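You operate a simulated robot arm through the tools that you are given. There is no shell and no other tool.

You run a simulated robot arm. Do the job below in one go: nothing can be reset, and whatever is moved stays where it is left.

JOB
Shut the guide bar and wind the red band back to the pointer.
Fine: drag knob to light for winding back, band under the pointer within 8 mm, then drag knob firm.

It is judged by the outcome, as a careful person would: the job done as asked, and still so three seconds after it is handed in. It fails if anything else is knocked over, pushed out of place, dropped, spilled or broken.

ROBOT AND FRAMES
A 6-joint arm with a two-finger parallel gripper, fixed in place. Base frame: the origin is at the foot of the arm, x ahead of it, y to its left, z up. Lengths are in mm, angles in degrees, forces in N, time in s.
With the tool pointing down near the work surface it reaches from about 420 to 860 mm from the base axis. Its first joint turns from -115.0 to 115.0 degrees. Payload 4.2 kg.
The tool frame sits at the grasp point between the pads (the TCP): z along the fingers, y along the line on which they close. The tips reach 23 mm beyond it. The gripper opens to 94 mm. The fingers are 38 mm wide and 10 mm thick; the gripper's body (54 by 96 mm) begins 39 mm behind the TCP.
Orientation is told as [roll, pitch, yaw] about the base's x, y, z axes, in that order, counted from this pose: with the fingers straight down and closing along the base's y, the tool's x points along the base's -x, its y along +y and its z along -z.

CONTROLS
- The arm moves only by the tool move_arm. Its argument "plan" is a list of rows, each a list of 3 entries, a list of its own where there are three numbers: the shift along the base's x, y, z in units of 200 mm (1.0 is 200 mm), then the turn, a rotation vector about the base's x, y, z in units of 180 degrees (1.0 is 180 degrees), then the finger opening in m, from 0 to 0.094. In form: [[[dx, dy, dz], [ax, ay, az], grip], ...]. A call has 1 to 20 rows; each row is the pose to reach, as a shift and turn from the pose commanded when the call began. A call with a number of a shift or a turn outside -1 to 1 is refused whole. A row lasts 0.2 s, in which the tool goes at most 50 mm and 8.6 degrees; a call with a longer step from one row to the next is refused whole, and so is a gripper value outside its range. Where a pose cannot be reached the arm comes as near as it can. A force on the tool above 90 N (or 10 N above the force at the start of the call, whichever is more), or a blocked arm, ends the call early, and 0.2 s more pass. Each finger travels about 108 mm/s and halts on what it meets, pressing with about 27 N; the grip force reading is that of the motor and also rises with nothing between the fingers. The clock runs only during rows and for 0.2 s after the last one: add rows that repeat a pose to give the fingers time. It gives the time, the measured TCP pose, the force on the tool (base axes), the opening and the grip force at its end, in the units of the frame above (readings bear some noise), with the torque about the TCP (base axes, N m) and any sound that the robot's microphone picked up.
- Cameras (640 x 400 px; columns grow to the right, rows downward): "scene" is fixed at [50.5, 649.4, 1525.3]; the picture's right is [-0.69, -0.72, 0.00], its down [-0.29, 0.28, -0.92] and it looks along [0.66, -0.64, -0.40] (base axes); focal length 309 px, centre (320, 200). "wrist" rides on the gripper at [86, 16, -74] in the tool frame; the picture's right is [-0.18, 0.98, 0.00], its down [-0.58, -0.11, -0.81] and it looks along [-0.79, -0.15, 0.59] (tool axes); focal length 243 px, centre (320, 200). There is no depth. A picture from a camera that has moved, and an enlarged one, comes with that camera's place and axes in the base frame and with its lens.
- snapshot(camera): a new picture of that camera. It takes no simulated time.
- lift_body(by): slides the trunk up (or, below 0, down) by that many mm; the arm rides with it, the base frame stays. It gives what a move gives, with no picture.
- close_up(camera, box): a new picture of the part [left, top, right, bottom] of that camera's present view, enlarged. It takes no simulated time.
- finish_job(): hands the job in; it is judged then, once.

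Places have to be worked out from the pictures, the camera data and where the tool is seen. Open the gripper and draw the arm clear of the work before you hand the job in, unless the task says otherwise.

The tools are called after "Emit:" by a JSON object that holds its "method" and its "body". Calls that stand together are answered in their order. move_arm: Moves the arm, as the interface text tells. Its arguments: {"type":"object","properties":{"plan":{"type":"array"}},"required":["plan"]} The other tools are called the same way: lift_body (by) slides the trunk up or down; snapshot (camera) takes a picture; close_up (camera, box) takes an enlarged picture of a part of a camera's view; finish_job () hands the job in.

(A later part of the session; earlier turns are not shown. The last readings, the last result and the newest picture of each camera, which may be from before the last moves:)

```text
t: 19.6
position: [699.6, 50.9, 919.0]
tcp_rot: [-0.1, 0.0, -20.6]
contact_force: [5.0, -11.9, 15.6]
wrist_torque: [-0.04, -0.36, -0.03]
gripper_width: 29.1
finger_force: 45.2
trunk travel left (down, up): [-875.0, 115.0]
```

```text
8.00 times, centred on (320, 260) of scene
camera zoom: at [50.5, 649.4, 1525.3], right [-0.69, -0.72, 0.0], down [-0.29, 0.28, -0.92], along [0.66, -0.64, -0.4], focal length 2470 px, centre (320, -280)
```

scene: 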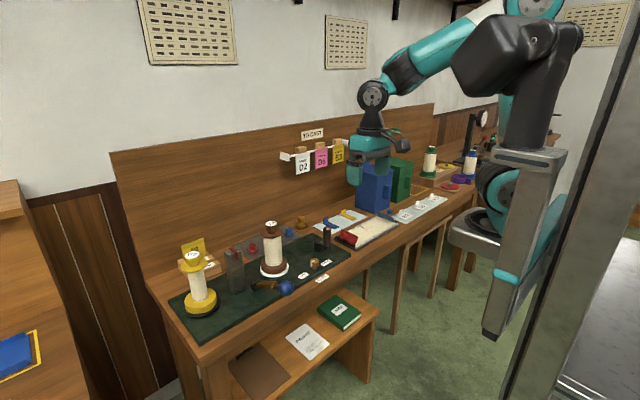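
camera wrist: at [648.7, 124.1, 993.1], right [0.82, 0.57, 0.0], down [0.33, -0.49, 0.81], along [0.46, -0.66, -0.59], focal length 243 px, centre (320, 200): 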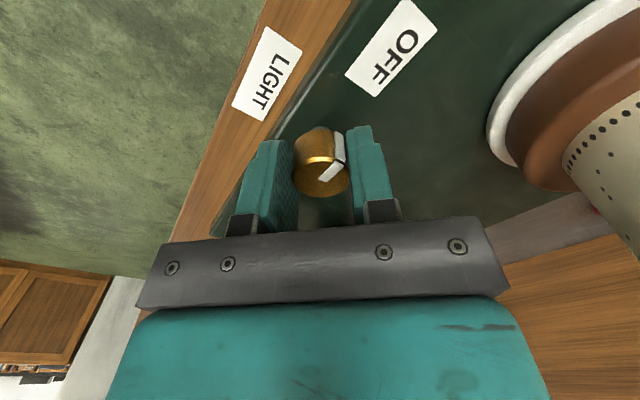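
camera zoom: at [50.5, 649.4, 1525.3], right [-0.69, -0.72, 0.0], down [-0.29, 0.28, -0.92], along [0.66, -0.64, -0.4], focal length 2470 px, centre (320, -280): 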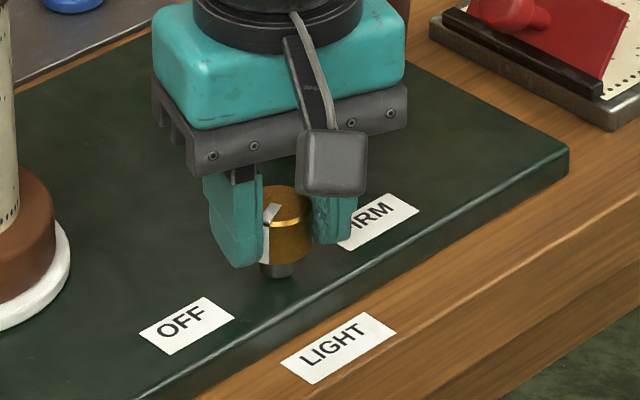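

The knob follows the gripper exactly. I'll complete the remaining 65° to bring the mark to LIGHT.

Emit:
{"method": "move_arm", "body": {"plan": [[[0, 0, 0], [0, 0, 0.0455], 0.02], [[0, 0, 0], [0, 0, 0.091], 0.02], [[0, 0, 0], [0, 0, 0.1365], 0.02], [[0, 0, 0], [0, 0, 0.182], 0.02], [[0, 0, 0], [0, 0, 0.2275], 0.02], [[0, 0, 0], [0, 0, 0.273], 0.02], [[0, 0, 0], [0, 0, 0.3185], 0.02], [[0, 0, 0], [0, 0, 0.364], 0.02], [[0, 0, 0], [0, 0, 0.364], 0.02]]}}

Emit:
{"method": "close_up", "body": {"camera": "wrist", "box": [220, 80, 420, 220]}}

Emit:
{"method": "close_up", "body": {"camera": "scene", "box": [290, 235, 350, 285]}}

```text
t: 21.6
position: [700.6, 48.6, 919.7]
tcp_rot: [-0.1, 0.1, 44.8]
contact_force: [-1.3, -35.2, -0.9]
wrist_torque: [-0.39, 0.83, -0.01]
gripper_width: 29.1
finger_force: 45.3
trunk travel left (down, up): [-875.0, 115.0]
```

```text
2.86 times, centred on (320, 150) of wrist
camera zoom: at [627.1, -0.3, 993.1], right [-0.56, 0.83, 0.0], down [0.49, 0.34, 0.8], along [0.67, 0.45, -0.59], focal length 693 px, centre (320, 343)
```

zoom: 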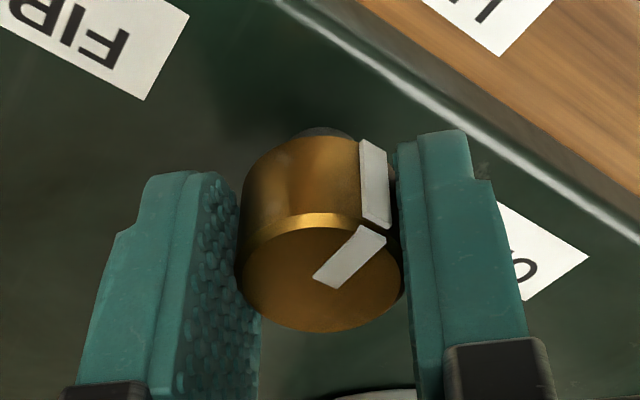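

```text
8.00 times, centred on (320, 260) of scene
camera zoom: at [50.5, 649.4, 1525.3], right [-0.69, -0.72, 0.0], down [-0.29, 0.28, -0.92], along [0.66, -0.64, -0.4], focal length 2470 px, centre (320, -280)
```

zoom: 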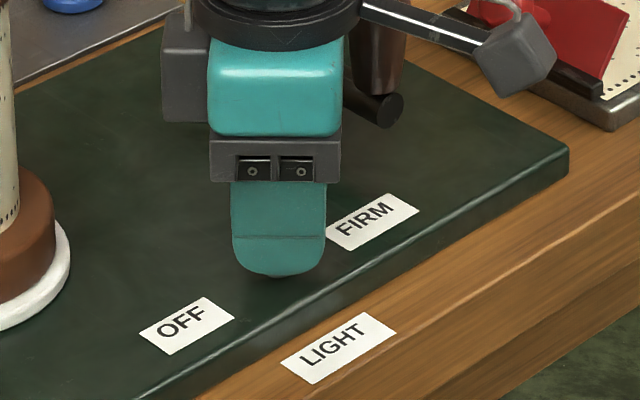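

The mark has stayed fixed in the grip through the full 90°. I'll open, lift straight up and check the mark against the LIGHT label.

Emit:
{"method": "move_arm", "body": {"plan": [[[0, 0, 0], [0, 0, 0], 0.05], [[0, 0, 0], [0, 0, 0], 0.055], [[0, 0, 0.15], [0, 0, 0], 0.055], [[0, 0, 0.35], [0, 0, 0], 0.055], [[0, 0, 0.55], [0, 0, 0], 0.055], [[-0.1, 0, 0.75], [0, 0, 0], 0.055], [[-0.2, 0, 0.85], [0, 0, -0.04], 0.055]]}}

Emit:
{"method": "snapshot", "body": {"camera": "wrist"}}

Emit:
{"method": "close_up", "body": {"camera": "scene", "box": [290, 245, 340, 285]}}

Emit:
{"method": "close_up", "body": {"camera": "scene", "box": [190, 220, 350, 310]}}

```text
t: 23.2
position: [661.9, 52.5, 1088.8]
tcp_rot: [0.0, 0.1, 37.7]
contact_force: [0.8, 0.4, -1.6]
wrist_torque: [0.0, -0.03, -0.01]
gripper_width: 55.1
finger_force: 0.1
trunk travel left (down, up): [-875.0, 115.0]
```

```text
taken
camera wrist: at [582.5, 12.4, 1163.4], right [-0.46, 0.89, 0.0], down [0.53, 0.27, 0.81], along [0.72, 0.37, -0.59], focal length 243 px, centre (320, 200)
```

wrist: 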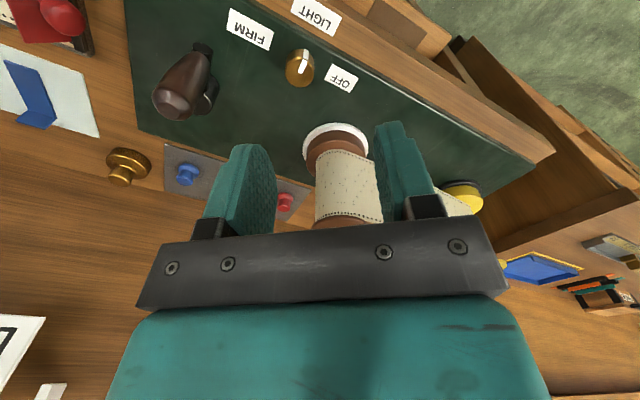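

```text
10.00 times, centred on (315, 265) of scene
camera zoom: at [50.5, 649.4, 1525.3], right [-0.69, -0.72, 0.0], down [-0.29, 0.28, -0.92], along [0.66, -0.64, -0.4], focal length 3088 px, centre (370, -450)
```

zoom: 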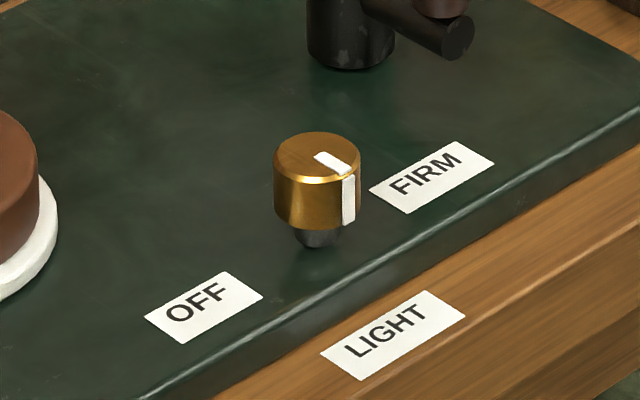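

```text
4.00 times, centred on (270, 265) of scene
camera zoom: at [50.5, 649.4, 1525.3], right [-0.69, -0.72, 0.0], down [-0.29, 0.28, -0.92], along [0.66, -0.64, -0.4], focal length 1235 px, centre (520, -60)
```

zoom: 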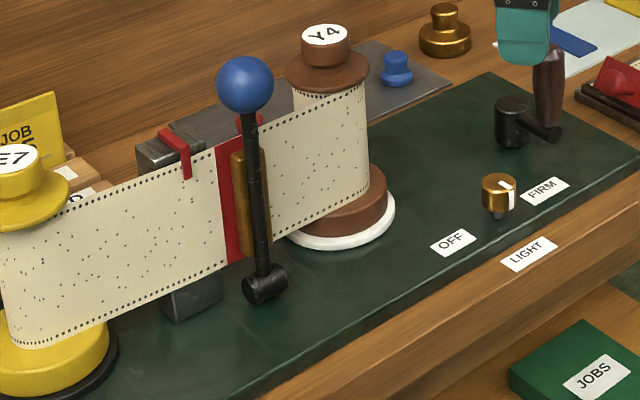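

LIGHT is set (mark within a few degrees). Now I'll zoom in on the crank to fix the hub and handle positions.

Emit:
{"method": "close_up", "body": {"camera": "wrist", "box": [130, 20, 260, 140]}}

Emit:
{"method": "close_up", "body": {"camera": "scene", "box": [300, 210, 360, 260]}}

```text
3.33 times, centred on (195, 80) of wrist
camera zoom: at [582.5, 12.4, 1163.4], right [-0.46, 0.89, 0.0], down [0.53, 0.27, 0.81], along [0.72, 0.37, -0.59], focal length 809 px, centre (737, 600)
```

zoom: 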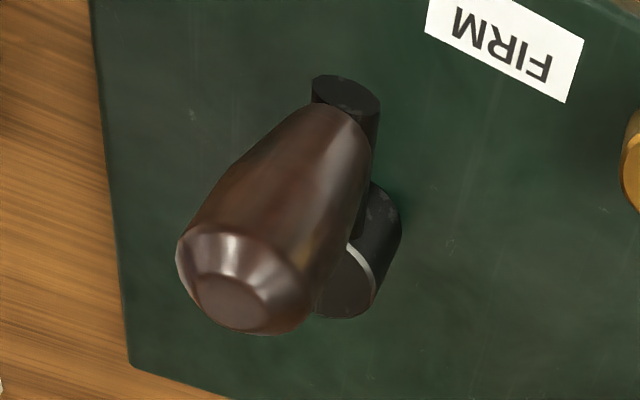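

```text
8.00 times, centred on (330, 235) of scene
camera zoom: at [50.5, 649.4, 1525.3], right [-0.69, -0.72, 0.0], down [-0.29, 0.28, -0.92], along [0.66, -0.64, -0.4], focal length 2470 px, centre (240, -80)
```

zoom: 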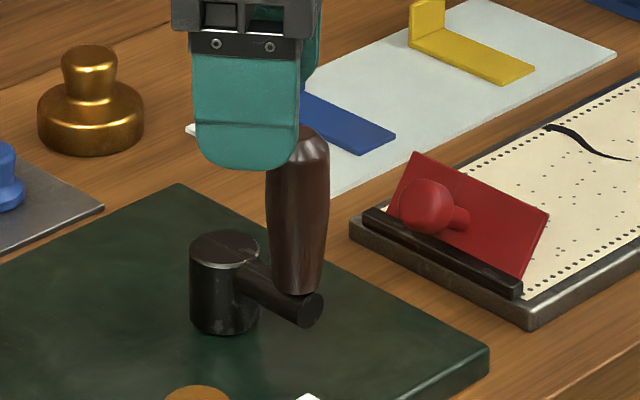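

The handle is around (719, -37), top ≈1005, and the hub around (761, -28). I'll bring the gripper square above the handle and check alignment from the wrist camera.

Emit:
{"method": "move_arm", "body": {"plan": [[[0.05, -0.08, 0], [0, 0, -0.042], 0.07], [[0.1, -0.17, 0], [0, 0, -0.084], 0.07], [[0.17, -0.26, 0], [0, 0, -0.126], 0.07], [[0.23, -0.35, 0], [0, 0, -0.168], 0.07], [[0.2965, -0.446, -0.05], [0, 0, -0.21], 0.07], [[0.2965, -0.446, -0.05], [0, 0, -0.21], 0.07]]}}

Emit:
{"method": "snapshot", "body": {"camera": "wrist"}}

Emit:
{"method": "close_up", "body": {"camera": "wrist", "box": [260, 30, 380, 130]}}

Emit:
{"method": "close_up", "body": {"camera": "scene", "box": [280, 180, 380, 260]}}

```text
t: 24.6
position: [719.1, -38.7, 1079.9]
tcp_rot: [-0.1, 0.0, -0.1]
contact_force: [0.2, -0.1, 0.9]
wrist_torque: [-0.02, -0.01, 0.02]
gripper_width: 69.8
finger_force: 0.0
trunk travel left (down, up): [-875.0, 115.0]
```

```text
taken
camera wrist: at [631.8, -22.4, 1153.8], right [0.19, 0.98, 0.0], down [0.58, -0.11, 0.81], along [0.79, -0.15, -0.59], focal length 243 px, centre (320, 200)
```

wrist: 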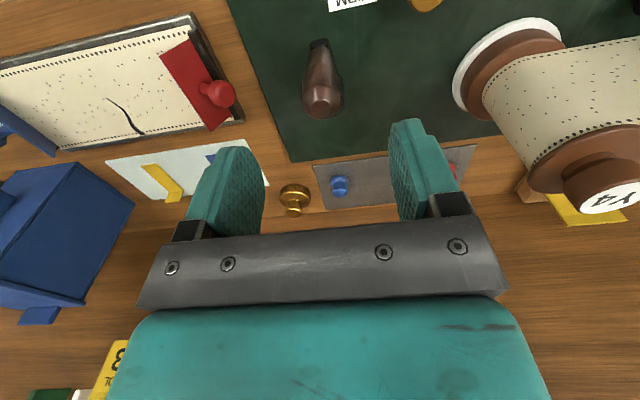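

```text
4.00 times, centred on (320, 80) of wrist
camera zoom: at [631.8, -22.4, 1153.8], right [0.19, 0.98, 0.0], down [0.58, -0.11, 0.81], along [0.79, -0.15, -0.59], focal length 970 px, centre (320, 680)
```

zoom: 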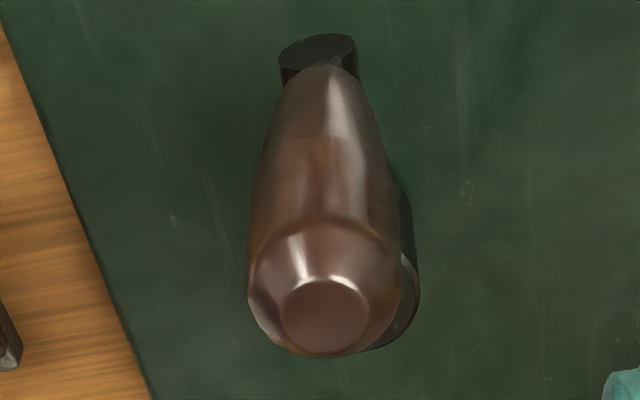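

```text
5.00 times, centred on (330, 220) of scene
camera zoom: at [50.5, 649.4, 1525.3], right [-0.69, -0.72, 0.0], down [-0.29, 0.28, -0.92], along [0.66, -0.64, -0.4], focal length 1544 px, centre (270, 100)
```

zoom: 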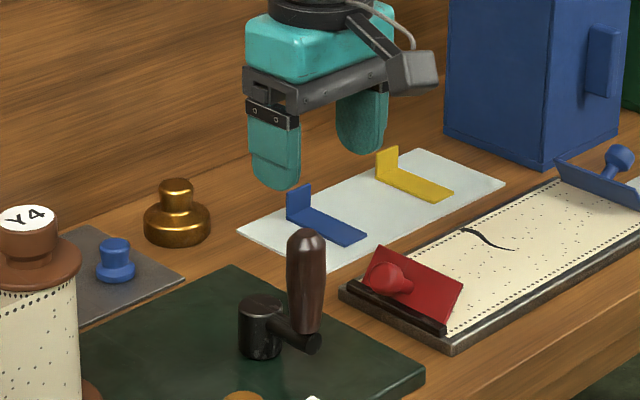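

The handle triangulates to (724, -39), z 916–1006, with the hub at about (763, -38), so the crank radius is roughly 39 mm. I'll descend around the handle and close gently.

Emit:
{"method": "move_arm", "body": {"plan": [[[0.025, -0.01, -0.1], [0, 0, 0], 0.07], [[0.025, -0.01, -0.3], [0, 0, 0], 0.07], [[0.025, -0.01, -0.48], [0, 0, 0], 0.07], [[0.025, -0.01, -0.48], [0, 0, 0], 0.04], [[0.025, -0.01, -0.48], [0, 0, 0], 0.018], [[0.025, -0.01, -0.48], [0, 0, 0], 0.018]]}}

Emit:
{"method": "snapshot", "body": {"camera": "wrist"}}

Emit:
{"method": "close_up", "body": {"camera": "scene", "box": [190, 200, 380, 310]}}

```text
t: 26.0
position: [724.8, -39.4, 982.7]
tcp_rot: [0.0, 0.0, 0.0]
contact_force: [3.1, -0.8, -0.9]
wrist_torque: [0.06, -0.19, -0.02]
gripper_width: 28.2
finger_force: 45.2
trunk travel left (down, up): [-875.0, 115.0]
```

```text
taken
camera wrist: at [636.5, -22.8, 1057.5], right [0.18, 0.98, 0.0], down [0.58, -0.11, 0.81], along [0.79, -0.15, -0.59], focal length 243 px, centre (320, 200)
```

wrist: 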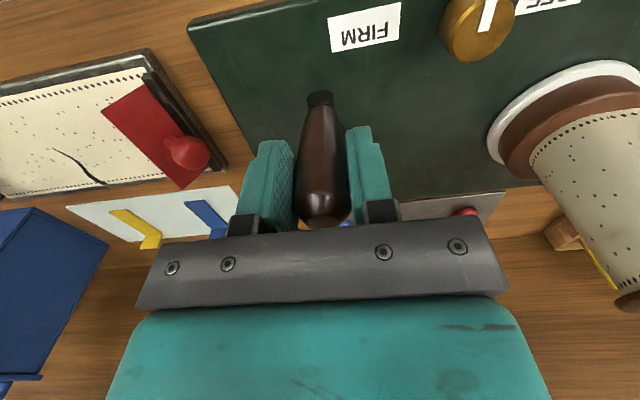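

```text
3.37 times, centred on (285, 255) of scene
camera zoom: at [50.5, 649.4, 1525.3], right [-0.69, -0.72, 0.0], down [-0.29, 0.28, -0.92], along [0.66, -0.64, -0.4], focal length 1040 px, centre (438, 15)
```

zoom: 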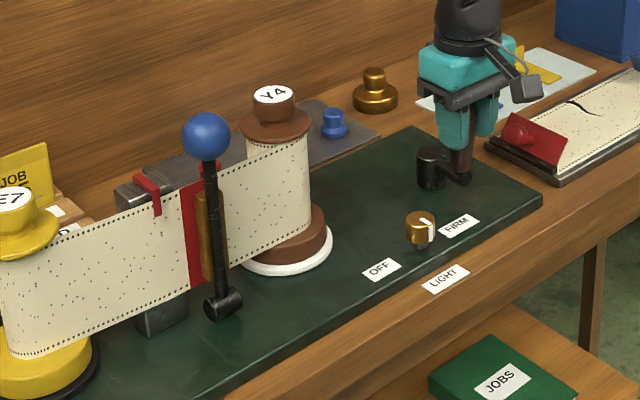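

The handle is held with nearly no side load. I'll try turning 20° clockwise (handle towards +y), which should move the front of the ribbon towards +y, and check the band.

Emit:
{"method": "move_arm", "body": {"plan": [[[0.003, 0.034, 0], [0, 0, 0], 0.018], [[0.0065, 0.05, 0], [0, 0, 0], 0.018], [[0.0118, 0.0667, 0], [0, 0, 0], 0.018], [[0.0118, 0.0667, 0], [0, 0, 0], 0.018]]}}

Emit:
{"method": "close_up", "body": {"camera": "scene", "box": [190, 200, 380, 310]}}

Emit:
{"method": "close_up", "body": {"camera": "scene", "box": [215, 235, 275, 295]}}

```text
t: 27.0
position: [726.0, -24.9, 982.8]
tcp_rot: [0.0, 0.0, 0.0]
contact_force: [-4.1, 2.1, 11.7]
wrist_torque: [-0.17, -0.17, 0.02]
gripper_width: 28.4
finger_force: 44.7
trunk travel left (down, up): [-875.0, 115.0]
```

```text
3.37 times, centred on (285, 255) of scene
camera zoom: at [50.5, 649.4, 1525.3], right [-0.69, -0.72, 0.0], down [-0.29, 0.28, -0.92], along [0.66, -0.64, -0.4], focal length 1040 px, centre (438, 15)
```

zoom: 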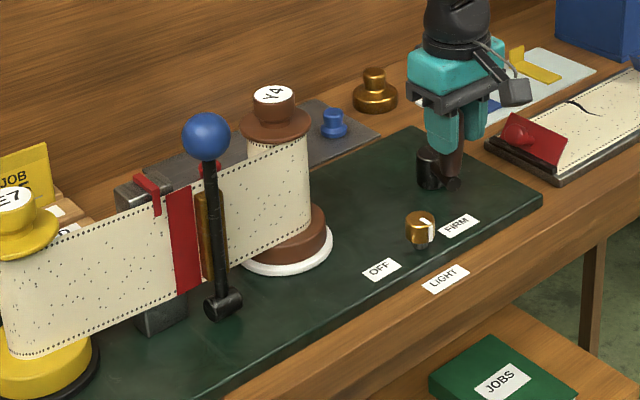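

```text
6.67 times, centred on (245, 265) of scene
camera zoom: at [50.5, 649.4, 1525.3], right [-0.69, -0.72, 0.0], down [-0.29, 0.28, -0.92], along [0.66, -0.64, -0.4], focal length 2058 px, centre (820, -233)
```

zoom: 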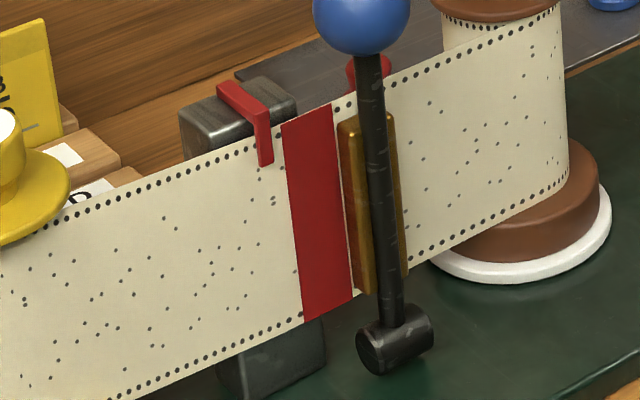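

That moved the band about 15 mm towards the pointer for about 21°, so the direction is right and roughly 22–24 mm remain. I'll turn another 25°.

Emit:
{"method": "move_arm", "body": {"plan": [[[0.011, 0.025, 0], [0, 0, 0], 0.018], [[0.025, 0.048, 0], [0, 0, 0], 0.018], [[0.0453, 0.0713, 0], [0, 0, 0], 0.018], [[0.0453, 0.0713, 0], [0, 0, 0], 0.018]]}}

Emit:
{"method": "close_up", "body": {"camera": "scene", "box": [215, 235, 275, 295]}}

Emit:
{"method": "snapshot", "body": {"camera": "wrist"}}

```text
t: 28.0
position: [734.6, -11.2, 983.2]
tcp_rot: [0.0, 0.0, 0.0]
contact_force: [-3.2, 4.0, 8.2]
wrist_torque: [-0.18, 0.62, 0.01]
gripper_width: 28.2
finger_force: 45.0
trunk travel left (down, up): [-875.0, 115.0]
```

```text
6.67 times, centred on (245, 265) of scene
camera zoom: at [50.5, 649.4, 1525.3], right [-0.69, -0.72, 0.0], down [-0.29, 0.28, -0.92], along [0.66, -0.64, -0.4], focal length 2058 px, centre (820, -233)
```

zoom: 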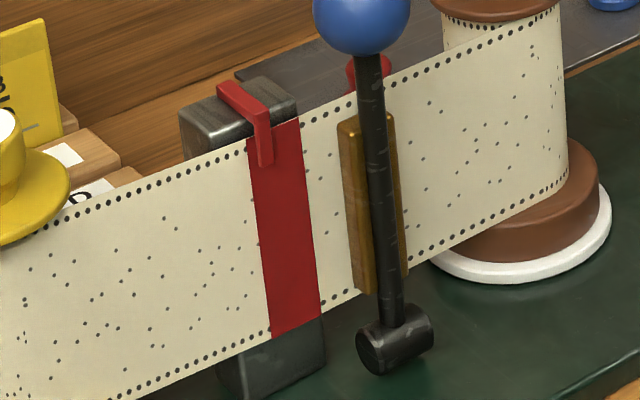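

```text
taken
camera wrist: at [646.7, 5.3, 1057.5], right [0.18, 0.98, 0.0], down [0.58, -0.11, 0.81], along [0.79, -0.15, -0.59], focal length 243 px, centre (320, 200)
```

wrist: 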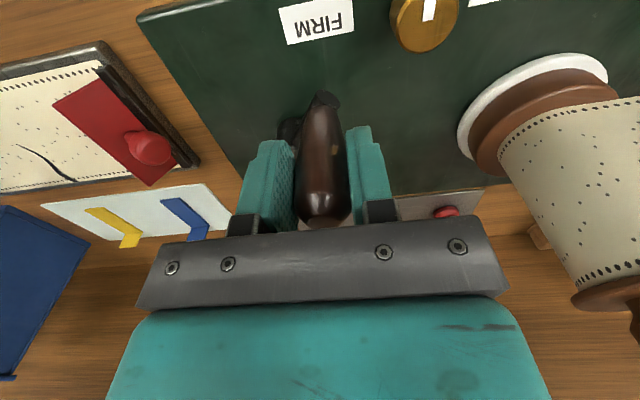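

The band is nearly there: about 5–7 mm short of the pointer. I'll turn about 8° more, then look again.

Emit:
{"method": "move_arm", "body": {"plan": [[[0.01, 0.009, 0], [0, 0, 0], 0.018], [[0.0205, 0.0178, 0], [0, 0, 0], 0.018], [[0.0205, 0.0178, 0], [0, 0, 0], 0.018]]}}

Emit:
{"method": "close_up", "body": {"camera": "scene", "box": [215, 235, 275, 295]}}

Emit:
{"method": "close_up", "body": {"camera": "scene", "box": [225, 240, 255, 290]}}

```text
t: 28.8
position: [738.1, -7.2, 983.3]
tcp_rot: [0.0, 0.0, 0.0]
contact_force: [-9.4, 11.9, 5.2]
wrist_torque: [-0.1, -0.68, 0.06]
gripper_width: 28.3
finger_force: 45.1
trunk travel left (down, up): [-875.0, 115.0]
```

```text
6.67 times, centred on (245, 265) of scene
camera zoom: at [50.5, 649.4, 1525.3], right [-0.69, -0.72, 0.0], down [-0.29, 0.28, -0.92], along [0.66, -0.64, -0.4], focal length 2058 px, centre (820, -233)
```

zoom: 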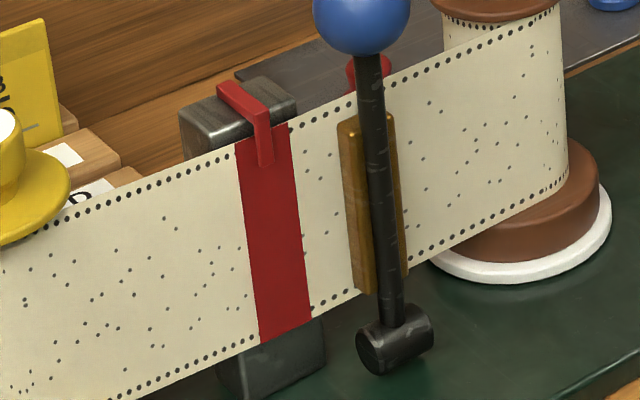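

```text
8.00 times, centred on (240, 265) of scene
camera zoom: at [50.5, 649.4, 1525.3], right [-0.69, -0.72, 0.0], down [-0.29, 0.28, -0.92], along [0.66, -0.64, -0.4], focal length 2470 px, centre (960, -320)
```

zoom: 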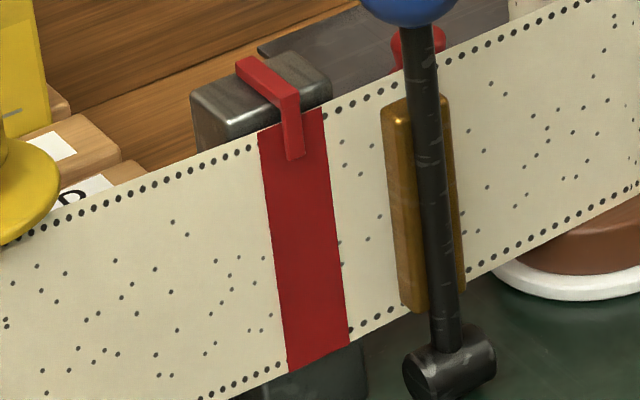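

In the scene view the band is now centred under the pointer tip (parallax of a couple of mm possible). I'll release the handle, lift clear and check that the ribbon doesn't spring back, then look frontally.

Emit:
{"method": "move_arm", "body": {"plan": [[[0, 0, 0], [0, 0, 0], 0.04], [[0, 0, 0], [0, 0, 0], 0.06], [[0, 0, 0.15], [0, 0, 0], 0.07], [[0, 0, 0.35], [0, 0, 0], 0.07], [[-0.1, 0, 0.55], [0, 0, 0], 0.094], [[-0.3, 0, 0.65], [0, 0, 0], 0.094], [[-0.5, 0.1, 0.65], [0, 0, 0], 0.094]]}}

Emit:
{"method": "close_up", "body": {"camera": "scene", "box": [225, 240, 255, 290]}}

Emit:
{"method": "close_up", "body": {"camera": "scene", "box": [290, 210, 370, 290]}}

```text
t: 30.4
position: [640.9, 12.1, 1111.8]
tcp_rot: [0.1, -0.1, -0.1]
contact_force: [0.5, -1.4, 0.5]
wrist_torque: [0.0, -0.01, -0.04]
gripper_width: 94.1
finger_force: 0.0
trunk travel left (down, up): [-875.0, 115.0]
```

```text
8.00 times, centred on (240, 265) of scene
camera zoom: at [50.5, 649.4, 1525.3], right [-0.69, -0.72, 0.0], down [-0.29, 0.28, -0.92], along [0.66, -0.64, -0.4], focal length 2470 px, centre (960, -320)
```

zoom: 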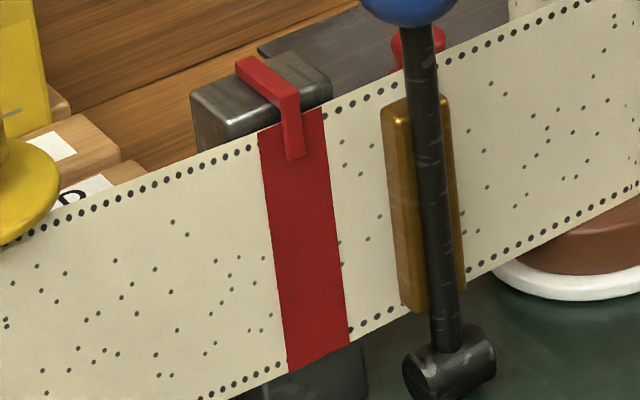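

```text
5.00 times, centred on (330, 250) of scene
camera zoom: at [50.5, 649.4, 1525.3], right [-0.69, -0.72, 0.0], down [-0.29, 0.28, -0.92], along [0.66, -0.64, -0.4], focal length 1544 px, centre (270, -50)
```

zoom: 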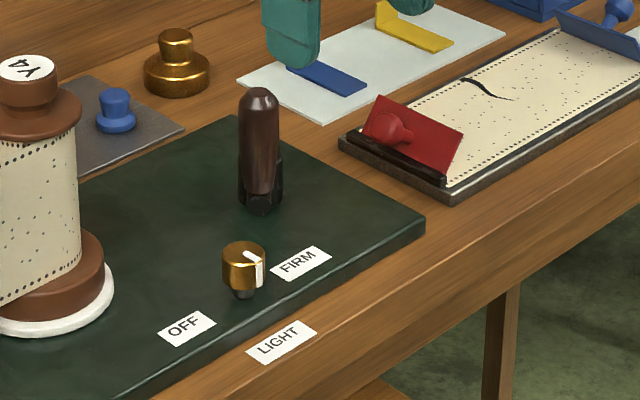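

The band held steady. I'll move the arm to the left, in front of the pointer, to view it head-on without parallax.

Emit:
{"method": "move_arm", "body": {"plan": [[[-0.12, 0.18, 0.02], [0, 0, 0], 0.094], [[-0.24, 0.36, 0.04], [0, 0, 0], 0.094], [[-0.36, 0.54, 0.06], [0, -0.03, 0], 0.094], [[-0.48, 0.74, 0.08], [0, -0.06, 0], 0.094], [[-0.6, 0.95, 0.09], [0, -0.09, 0], 0.094]]}}

Emit:
{"method": "move_arm", "body": {"plan": [[[0, 0.2, 0], [0, -0.02, 0], 0.094], [[0, 0.4, 0], [0, -0.04, 0], 0.094], [[0, 0.4, 0], [0, -0.04, 0], 0.094]]}}

Emit:
{"method": "snapshot", "body": {"camera": "wrist"}}

```text
t: 31.6
position: [519.0, 200.9, 1131.7]
tcp_rot: [0.0, -16.3, -0.2]
contact_force: [-0.5, 0.7, -0.5]
wrist_torque: [0.01, 0.0, 0.01]
gripper_width: 94.1
finger_force: 0.1
trunk travel left (down, up): [-875.0, 115.0]
```

```text
t: 32.4
position: [517.1, 282.2, 1132.2]
tcp_rot: [0.0, -23.4, 0.0]
contact_force: [-0.2, 0.2, -0.8]
wrist_torque: [-0.01, 0.02, -0.02]
gripper_width: 93.7
finger_force: 0.1
trunk travel left (down, up): [-875.0, 115.0]
```

```text
taken
camera wrist: at [408.5, 298.8, 1167.3], right [0.17, 0.98, 0.07], down [0.21, -0.11, 0.97], along [0.96, -0.15, -0.23], focal length 243 px, centre (320, 200)
```

wrist: 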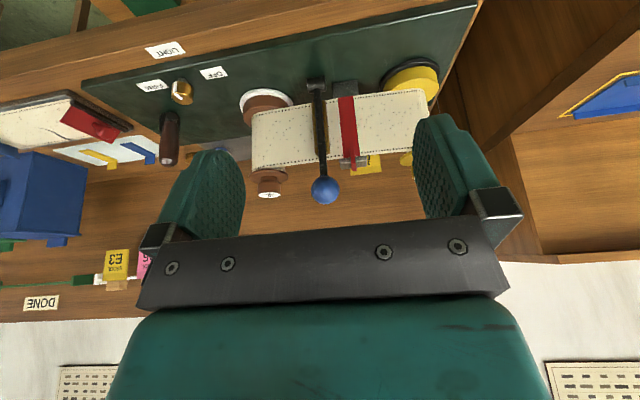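

The view is head-on at y≈299; I'll enlarge the pointer and band.

Emit:
{"method": "close_up", "body": {"camera": "wrist", "box": [310, 80, 390, 180]}}

Emit:
{"method": "close_up", "body": {"camera": "wrist", "box": [330, 135, 370, 175]}}

```text
4.00 times, centred on (350, 130) of wrist
camera zoom: at [408.5, 298.8, 1167.3], right [0.17, 0.98, 0.07], down [0.21, -0.11, 0.97], along [0.96, -0.15, -0.23], focal length 970 px, centre (200, 480)
```

zoom: 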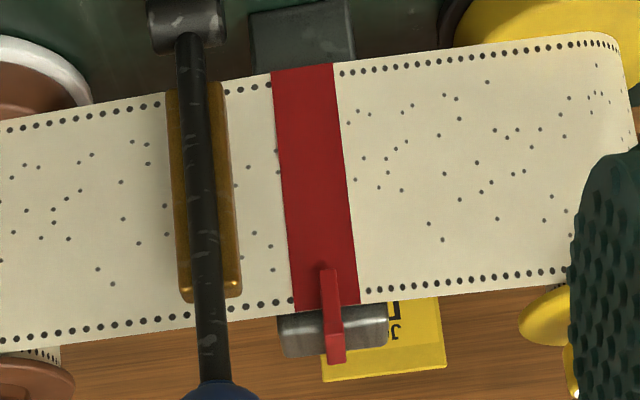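

```text
10.00 times, centred on (350, 155) of wrist
camera zoom: at [408.5, 298.8, 1167.3], right [0.17, 0.98, 0.07], down [0.21, -0.11, 0.97], along [0.96, -0.15, -0.23], focal length 2426 px, centre (20, 650)
```

zoom: 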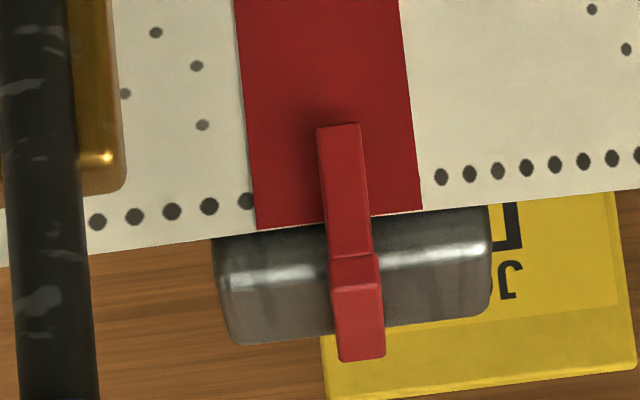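

Head-on, the band's centre is about 1 mm from the pointer tip – well inside 8 mm. Now for FIRM: the crank handle is at about (739, -8), so I'll use yaw angles of -70° to -20° (two short grips) to keep the gripper body clear of it.

Emit:
{"method": "move_arm", "body": {"plan": [[[0.08, -0.18, 0], [0, 0.026, 0], 0.06], [[0.16, -0.36, 0], [0, 0.052, 0], 0.06], [[0.24, -0.54, 0], [0, 0.078, 0], 0.06], [[0.32, -0.72, 0], [0, 0.104, 0], 0.06], [[0.4, -0.91, 0], [0, 0.13, 0], 0.06]]}}

Emit:
{"method": "move_arm", "body": {"plan": [[[0.06, -0.03, 0], [0, 0, -0.0432], 0.06], [[0.12, -0.06, 0], [0, 0, -0.0864], 0.06], [[0.18, -0.09, -0.03], [0, 0, -0.1296], 0.06], [[0.24, -0.12, -0.1], [0, 0, -0.1728], 0.06], [[0.3, -0.15, -0.2], [0, 0, -0.216], 0.06], [[0.36, -0.18, -0.3], [0, 0, -0.2592], 0.06], [[0.42, -0.21, -0.4], [0, 0, -0.3024], 0.06], [[0.46, -0.23, -0.5], [0, 0, -0.3456], 0.06], [[0.5025, -0.2485, -0.6], [0, 0, -0.3889], 0.06], [[0.5025, -0.2485, -0.6], [0, 0, -0.3889], 0.06]]}}

Emit:
{"method": "snapshot", "body": {"camera": "wrist"}}

Emit:
{"method": "close_up", "body": {"camera": "wrist", "box": [270, 30, 400, 120]}}

Emit:
{"method": "close_up", "body": {"camera": "scene", "box": [260, 200, 380, 290]}}

```text
t: 33.6
position: [596.8, 99.9, 1131.3]
tcp_rot: [-0.1, 0.1, 0.0]
contact_force: [0.7, 0.4, -0.7]
wrist_torque: [-0.01, 0.0, 0.02]
gripper_width: 60.0
finger_force: 0.1
trunk travel left (down, up): [-875.0, 115.0]
```

```text
t: 35.8
position: [700.6, 50.6, 1012.6]
tcp_rot: [-0.1, 0.0, -70.2]
contact_force: [-0.2, -0.2, -0.3]
wrist_torque: [-0.01, -0.03, 0.0]
gripper_width: 59.9
finger_force: 0.1
trunk travel left (down, up): [-875.0, 115.0]
```

```text
taken
camera wrist: at [685.4, 137.6, 1086.7], right [0.99, 0.16, 0.0], down [0.09, -0.58, 0.81], along [0.13, -0.8, -0.59], focal length 243 px, centre (320, 200)
```

wrist: 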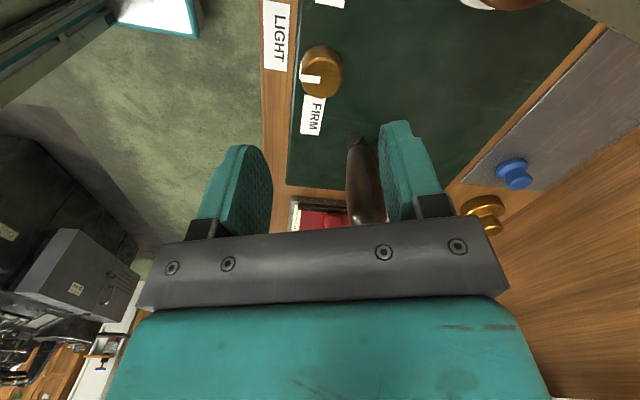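

```text
4.44 times, centred on (335, 75) of wrist
camera zoom: at [685.4, 137.6, 1086.7], right [0.99, 0.16, 0.0], down [0.09, -0.58, 0.81], along [0.13, -0.8, -0.59], focal length 1078 px, centre (253, 756)
```

zoom: 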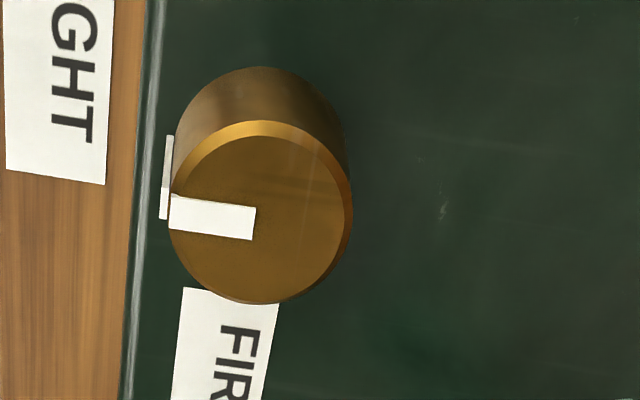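

```text
4.44 times, centred on (320, 245) of scene
camera zoom: at [50.5, 649.4, 1525.3], right [-0.69, -0.72, 0.0], down [-0.29, 0.28, -0.92], along [0.66, -0.64, -0.4], focal length 1372 px, centre (320, 0)
```

zoom: 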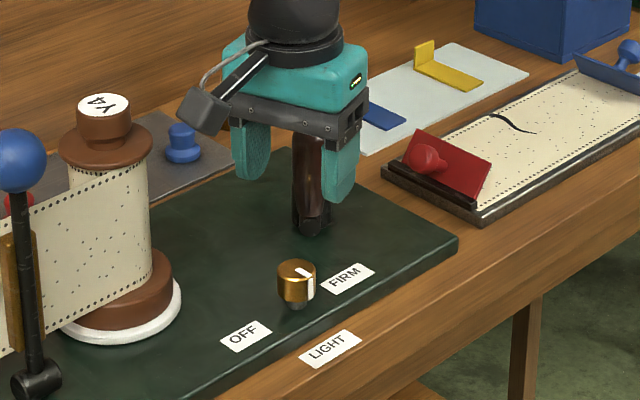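

Mark confirmed at LIGHT and the knob centre refined to (701, 50). To avoid clamping on the mark's raised strip and keep off the crank handle, I'll grip first at yaw -50° and turn 40° to -10°.

Emit:
{"method": "move_arm", "body": {"plan": [[[0.005, -0.0025, 0], [0, 0, 0.0444], 0.055], [[0.005, -0.0025, 0], [0, 0, 0.0889], 0.055], [[0.005, -0.0025, -0.1], [0, 0, 0.1111], 0.055], [[0.005, -0.0025, -0.3], [0, 0, 0.1111], 0.055], [[0.005, -0.0025, -0.455], [0, 0, 0.1111], 0.055], [[0.005, -0.0025, -0.455], [0, 0, 0.1111], 0.04], [[0.005, -0.0025, -0.455], [0, 0, 0.1111], 0.02], [[0.005, -0.0025, -0.455], [0, 0, 0.1111], 0.02]]}}

Emit:
{"method": "snapshot", "body": {"camera": "wrist"}}

Emit:
{"method": "close_up", "body": {"camera": "scene", "box": [260, 200, 380, 290]}}

```text
t: 37.6
position: [702.6, 48.9, 918.4]
tcp_rot: [0.1, 0.1, -50.0]
contact_force: [8.8, 6.2, -3.9]
wrist_torque: [0.1, 0.18, 0.0]
gripper_width: 29.2
finger_force: 45.0
trunk travel left (down, up): [-875.0, 115.0]
```

```text
taken
camera wrist: at [657.6, 126.2, 993.0], right [0.87, 0.49, 0.0], down [0.29, -0.52, 0.81], along [0.4, -0.7, -0.59], focal length 243 px, centre (320, 200)
```

wrist: 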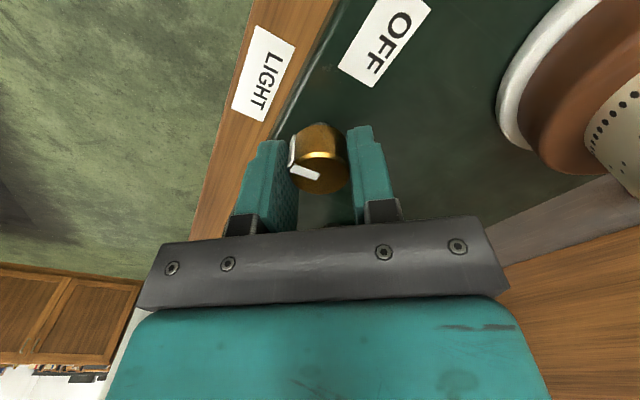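

```text
4.44 times, centred on (320, 245) of scene
camera zoom: at [50.5, 649.4, 1525.3], right [-0.69, -0.72, 0.0], down [-0.29, 0.28, -0.92], along [0.66, -0.64, -0.4], focal length 1372 px, centre (320, 0)
```

zoom: 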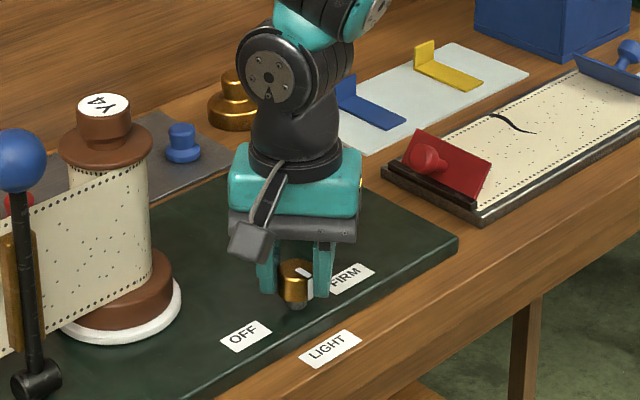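

The knob is held cleanly, mark at about 40° off the pads. I'll turn it 40° counter-clockwise, then release and lift.

Emit:
{"method": "move_arm", "body": {"plan": [[[0, 0, 0], [0, 0, 0.0444], 0.02], [[0, 0, 0], [0, 0, 0.0889], 0.02], [[0, 0, 0], [0, 0, 0.1333], 0.02], [[0, 0, 0], [0, 0, 0.1778], 0.02], [[0, 0, 0], [0, 0, 0.2222], 0.02], [[0, 0, 0], [0, 0, 0.2222], 0.02]]}}

Emit:
{"method": "move_arm", "body": {"plan": [[[0, 0, 0], [0, 0, 0], 0.05], [[0, 0, 0], [0, 0, 0], 0.055], [[0, 0, 0.15], [0, 0, 0], 0.055], [[0, 0, 0.35], [0, 0, 0], 0.055], [[0, 0, 0.55], [0, 0, 0], 0.055]]}}

Emit:
{"method": "close_up", "body": {"camera": "scene", "box": [290, 235, 350, 285]}}

Emit:
{"method": "snapshot", "body": {"camera": "wrist"}}

Emit:
{"method": "close_up", "body": {"camera": "scene", "box": [225, 240, 255, 290]}}

```text
t: 39.0
position: [701.6, 50.0, 917.7]
tcp_rot: [0.0, 0.0, -9.9]
contact_force: [13.3, 0.9, -13.3]
wrist_torque: [0.39, -1.08, 0.05]
gripper_width: 29.3
finger_force: 44.7
trunk travel left (down, up): [-875.0, 115.0]
```

```text
t: 40.2
position: [700.8, 52.4, 1028.3]
tcp_rot: [0.0, 0.1, -10.0]
contact_force: [0.5, 0.0, -0.6]
wrist_torque: [-0.02, -0.01, 0.04]
gripper_width: 55.1
finger_force: 0.0
trunk travel left (down, up): [-875.0, 115.0]
```

```text
8.00 times, centred on (320, 260) of scene
camera zoom: at [50.5, 649.4, 1525.3], right [-0.69, -0.72, 0.0], down [-0.29, 0.28, -0.92], along [0.66, -0.64, -0.4], focal length 2470 px, centre (320, -280)
```

zoom: 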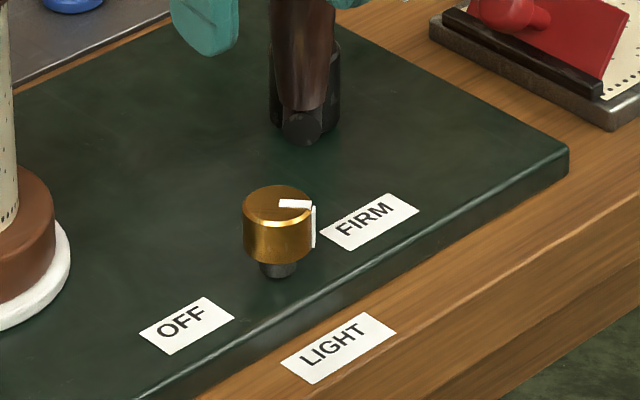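

```text
taken
camera wrist: at [617.6, 83.0, 1102.3], right [0.35, 0.94, 0.0], down [0.55, -0.21, 0.81], along [0.75, -0.28, -0.59], focal length 243 px, centre (320, 200)
```

wrist: 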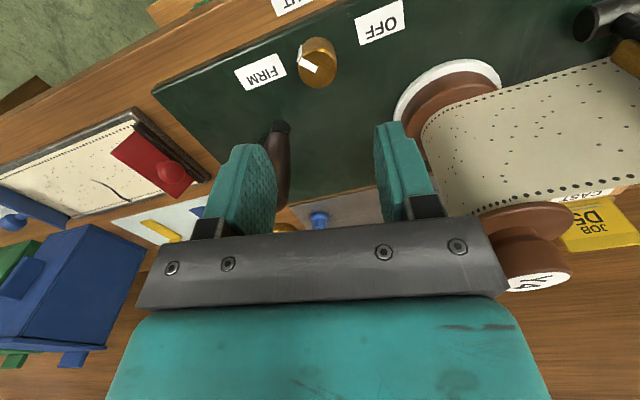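

```text
8.00 times, centred on (240, 265) of scene
camera zoom: at [50.5, 649.4, 1525.3], right [-0.69, -0.72, 0.0], down [-0.29, 0.28, -0.92], along [0.66, -0.64, -0.4], focal length 2470 px, centre (960, -320)
```

zoom: 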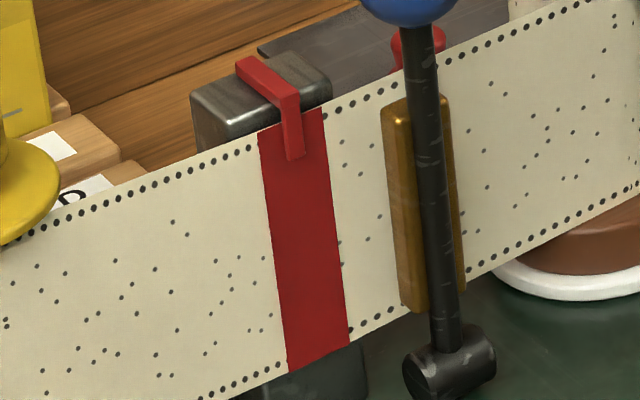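

Mark is halfway, band unmoved. I'll swing the tool to yaw -85° at hover height, descend and grip again.

Emit:
{"method": "move_arm", "body": {"plan": [[[0, 0, 0], [0, 0, -0.0463], 0.055], [[0, 0, 0], [0, 0, -0.0926], 0.055], [[0, 0, 0], [0, 0, -0.1389], 0.055], [[0, 0, 0], [0, 0, -0.1852], 0.055], [[0, 0, 0], [0, 0, -0.2315], 0.055], [[0, 0, 0], [0, 0, -0.2778], 0.055], [[0, 0, 0], [0, 0, -0.3241], 0.055], [[0, 0, 0], [0, 0, -0.3704], 0.055], [[0, 0, 0], [0, 0, -0.4167], 0.055], [[0, 0, 0], [0, 0, -0.4167], 0.055]]}}

Emit:
{"method": "snapshot", "body": {"camera": "wrist"}}

Emit:
{"method": "close_up", "body": {"camera": "scene", "box": [240, 190, 380, 290]}}

```text
t: 42.4
position: [701.5, 50.0, 1028.6]
tcp_rot: [0.1, 0.0, -85.1]
contact_force: [0.0, 0.5, -0.8]
wrist_torque: [-0.02, 0.03, -0.02]
gripper_width: 55.0
finger_force: 0.1
trunk travel left (down, up): [-875.0, 115.0]
```

```text
taken
camera wrist: at [708.6, 138.3, 1104.2], right [0.99, -0.1, 0.0], down [-0.06, -0.59, 0.81], along [-0.08, -0.8, -0.59], focal length 243 px, centre (320, 200)
```

wrist: 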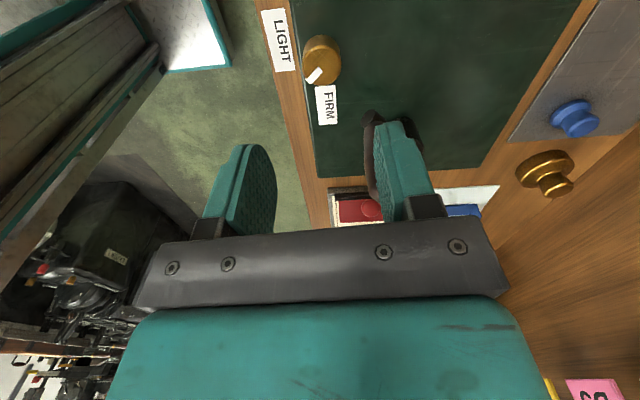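

```text
4.00 times, centred on (310, 240) of scene
camera zoom: at [50.5, 649.4, 1525.3], right [-0.69, -0.72, 0.0], down [-0.29, 0.28, -0.92], along [0.66, -0.64, -0.4], focal length 1235 px, centre (360, 40)
```

zoom: 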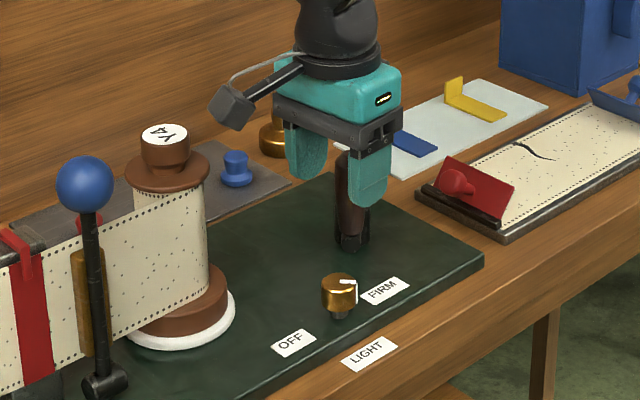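

Clearances look fine (handle about 17 mm off, Y4 further). I'll descend and grip the knob.

Emit:
{"method": "move_arm", "body": {"plan": [[[0, 0, -0.2], [0, 0, 0], 0.055], [[0, 0, -0.4], [0, 0, 0], 0.055], [[0, 0, -0.555], [0, 0, 0], 0.055], [[0, 0, -0.555], [0, 0, 0], 0.04], [[0, 0, -0.555], [0, 0, 0], 0.02], [[0, 0, -0.555], [0, 0, 0], 0.02]]}}

Emit:
{"method": "close_up", "body": {"camera": "wrist", "box": [220, 80, 420, 220]}}

Emit:
{"method": "close_up", "body": {"camera": "scene", "box": [240, 190, 380, 290]}}

```text
t: 43.8
position: [702.0, 49.3, 917.8]
tcp_rot: [0.2, 0.0, -85.1]
contact_force: [10.3, 1.3, -3.5]
wrist_torque: [-0.09, 0.06, 0.02]
gripper_width: 29.8
finger_force: 45.0
trunk travel left (down, up): [-875.0, 115.0]
```

```text
2.86 times, centred on (320, 150) of wrist
camera zoom: at [709.5, 136.6, 992.5], right [1.0, -0.1, 0.0], down [-0.06, -0.59, 0.81], along [-0.08, -0.8, -0.59], focal length 693 px, centre (320, 343)
```

zoom: 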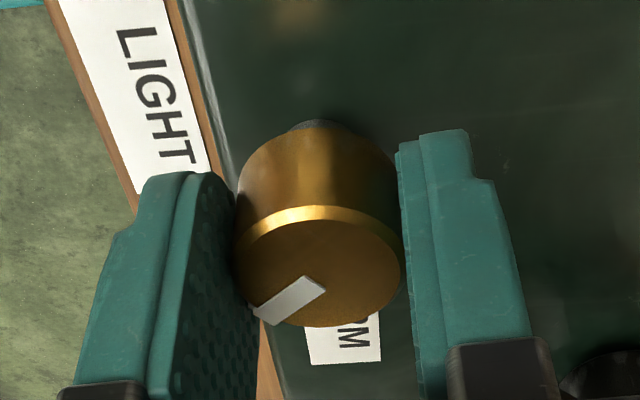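

```text
4.00 times, centred on (310, 240) of scene
camera zoom: at [50.5, 649.4, 1525.3], right [-0.69, -0.72, 0.0], down [-0.29, 0.28, -0.92], along [0.66, -0.64, -0.4], focal length 1235 px, centre (360, 40)
```

zoom: 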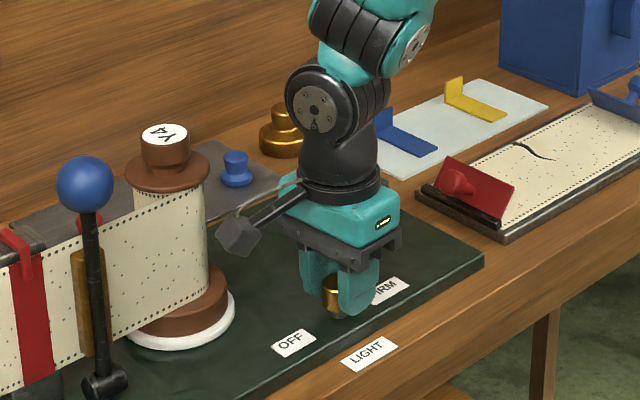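

Gripped; the mark stands about 38° past LIGHT. I'll turn 52° more to bring it to FIRM.

Emit:
{"method": "move_arm", "body": {"plan": [[[0, 0, 0], [0, 0, 0.0413], 0.02], [[0, 0, 0], [0, 0, 0.0826], 0.02], [[0, 0, 0], [0, 0, 0.1239], 0.02], [[0, 0, 0], [0, 0, 0.1652], 0.02], [[0, 0, 0], [0, 0, 0.2065], 0.02], [[0, 0, 0], [0, 0, 0.2478], 0.02], [[0, 0, 0], [0, 0, 0.289], 0.02], [[0, 0, 0], [0, 0, 0.289], 0.02]]}}

Emit:
{"method": "close_up", "body": {"camera": "wrist", "box": [220, 80, 420, 220]}}

Emit:
{"method": "close_up", "body": {"camera": "scene", "box": [225, 240, 255, 290]}}

```text
t: 45.6
position: [702.9, 49.7, 917.8]
tcp_rot: [0.0, -0.2, -32.9]
contact_force: [17.6, -3.6, 1.1]
wrist_torque: [-0.96, -0.66, -0.19]
gripper_width: 29.7
finger_force: 44.9
trunk travel left (down, up): [-875.0, 115.0]
```

```text
2.86 times, centred on (320, 150) of wrist
camera zoom: at [636.9, 110.5, 992.4], right [0.69, 0.72, 0.0], down [0.43, -0.41, 0.81], along [0.58, -0.56, -0.59], focal length 693 px, centre (320, 343)
```

zoom: 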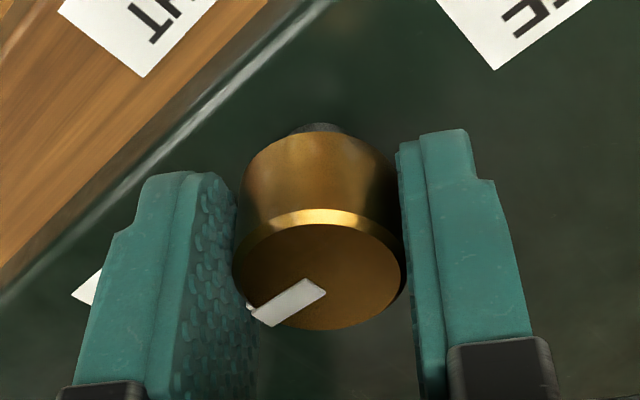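

```text
8.00 times, centred on (240, 265) of scene
camera zoom: at [50.5, 649.4, 1525.3], right [-0.69, -0.72, 0.0], down [-0.29, 0.28, -0.92], along [0.66, -0.64, -0.4], focal length 2470 px, centre (960, -320)
```

zoom: 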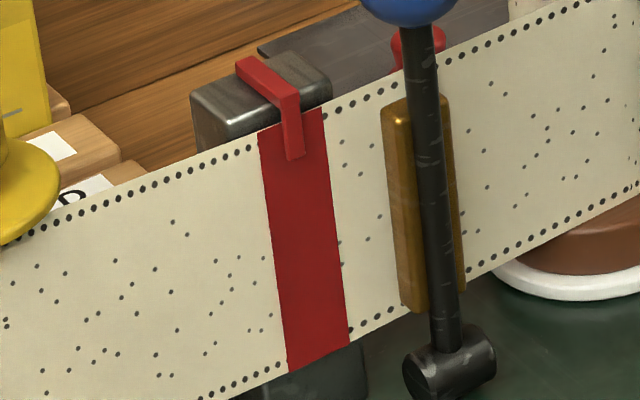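

The mark followed and the band hasn't moved. I'll release, lift straight up, and move back towards the robot to check everything.

Emit:
{"method": "move_arm", "body": {"plan": [[[0, 0, 0], [0, 0, 0], 0.05], [[0, 0, 0], [0, 0, 0], 0.055], [[0, 0, 0.15], [0, 0, 0], 0.055], [[0, 0, 0.35], [0, 0, 0], 0.055], [[0, 0, 0.55], [0, 0, 0], 0.055], [[-0.1, 0, 0.75], [0, 0, 0], 0.055], [[-0.25, 0, 0.9], [0, 0, 0], 0.055]]}}

Emit:
{"method": "close_up", "body": {"camera": "scene", "box": [290, 245, 340, 285]}}

Emit:
{"method": "snapshot", "body": {"camera": "wrist"}}

Emit:
{"method": "close_up", "body": {"camera": "wrist", "box": [240, 0, 400, 110]}}

```text
t: 47.2
position: [649.8, 53.0, 1099.9]
tcp_rot: [0.0, 0.1, -33.0]
contact_force: [0.9, -0.3, 0.4]
wrist_torque: [-0.01, 0.03, 0.01]
gripper_width: 55.0
finger_force: 0.1
trunk travel left (down, up): [-875.0, 115.0]
```

```text
10.00 times, centred on (315, 265) of scene
camera zoom: at [50.5, 649.4, 1525.3], right [-0.69, -0.72, 0.0], down [-0.29, 0.28, -0.92], along [0.66, -0.64, -0.4], focal length 3088 px, centre (370, -450)
```

zoom: 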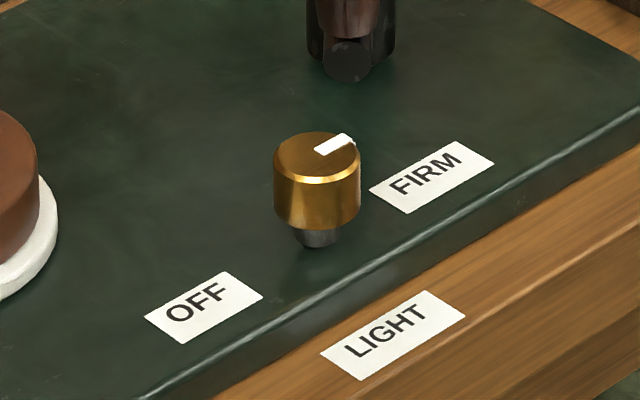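

```text
taken
camera wrist: at [585.2, 113.2, 1175.3], right [0.69, 0.72, 0.0], down [0.43, -0.41, 0.81], along [0.58, -0.56, -0.59], focal length 243 px, centre (320, 200)
```

wrist: 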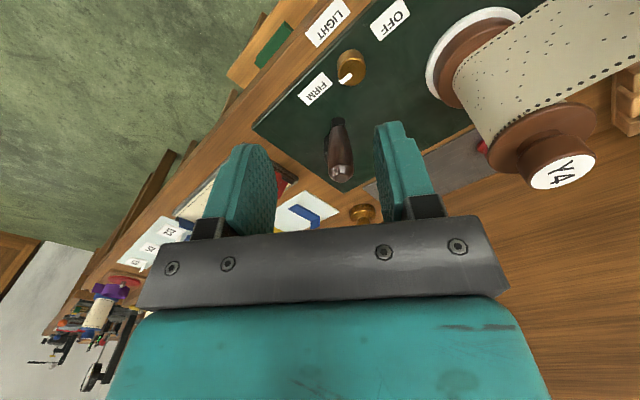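

```text
3.64 times, centred on (320, 55) of wrist
camera zoom: at [585.2, 113.2, 1175.3], right [0.69, 0.72, 0.0], down [0.43, -0.41, 0.81], along [0.58, -0.56, -0.59], focal length 882 px, centre (320, 727)
```

zoom: 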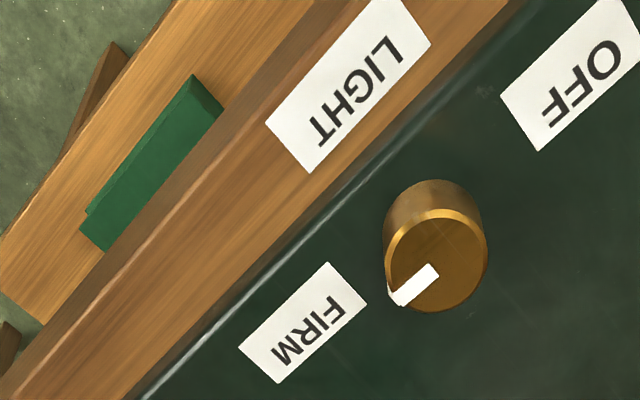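

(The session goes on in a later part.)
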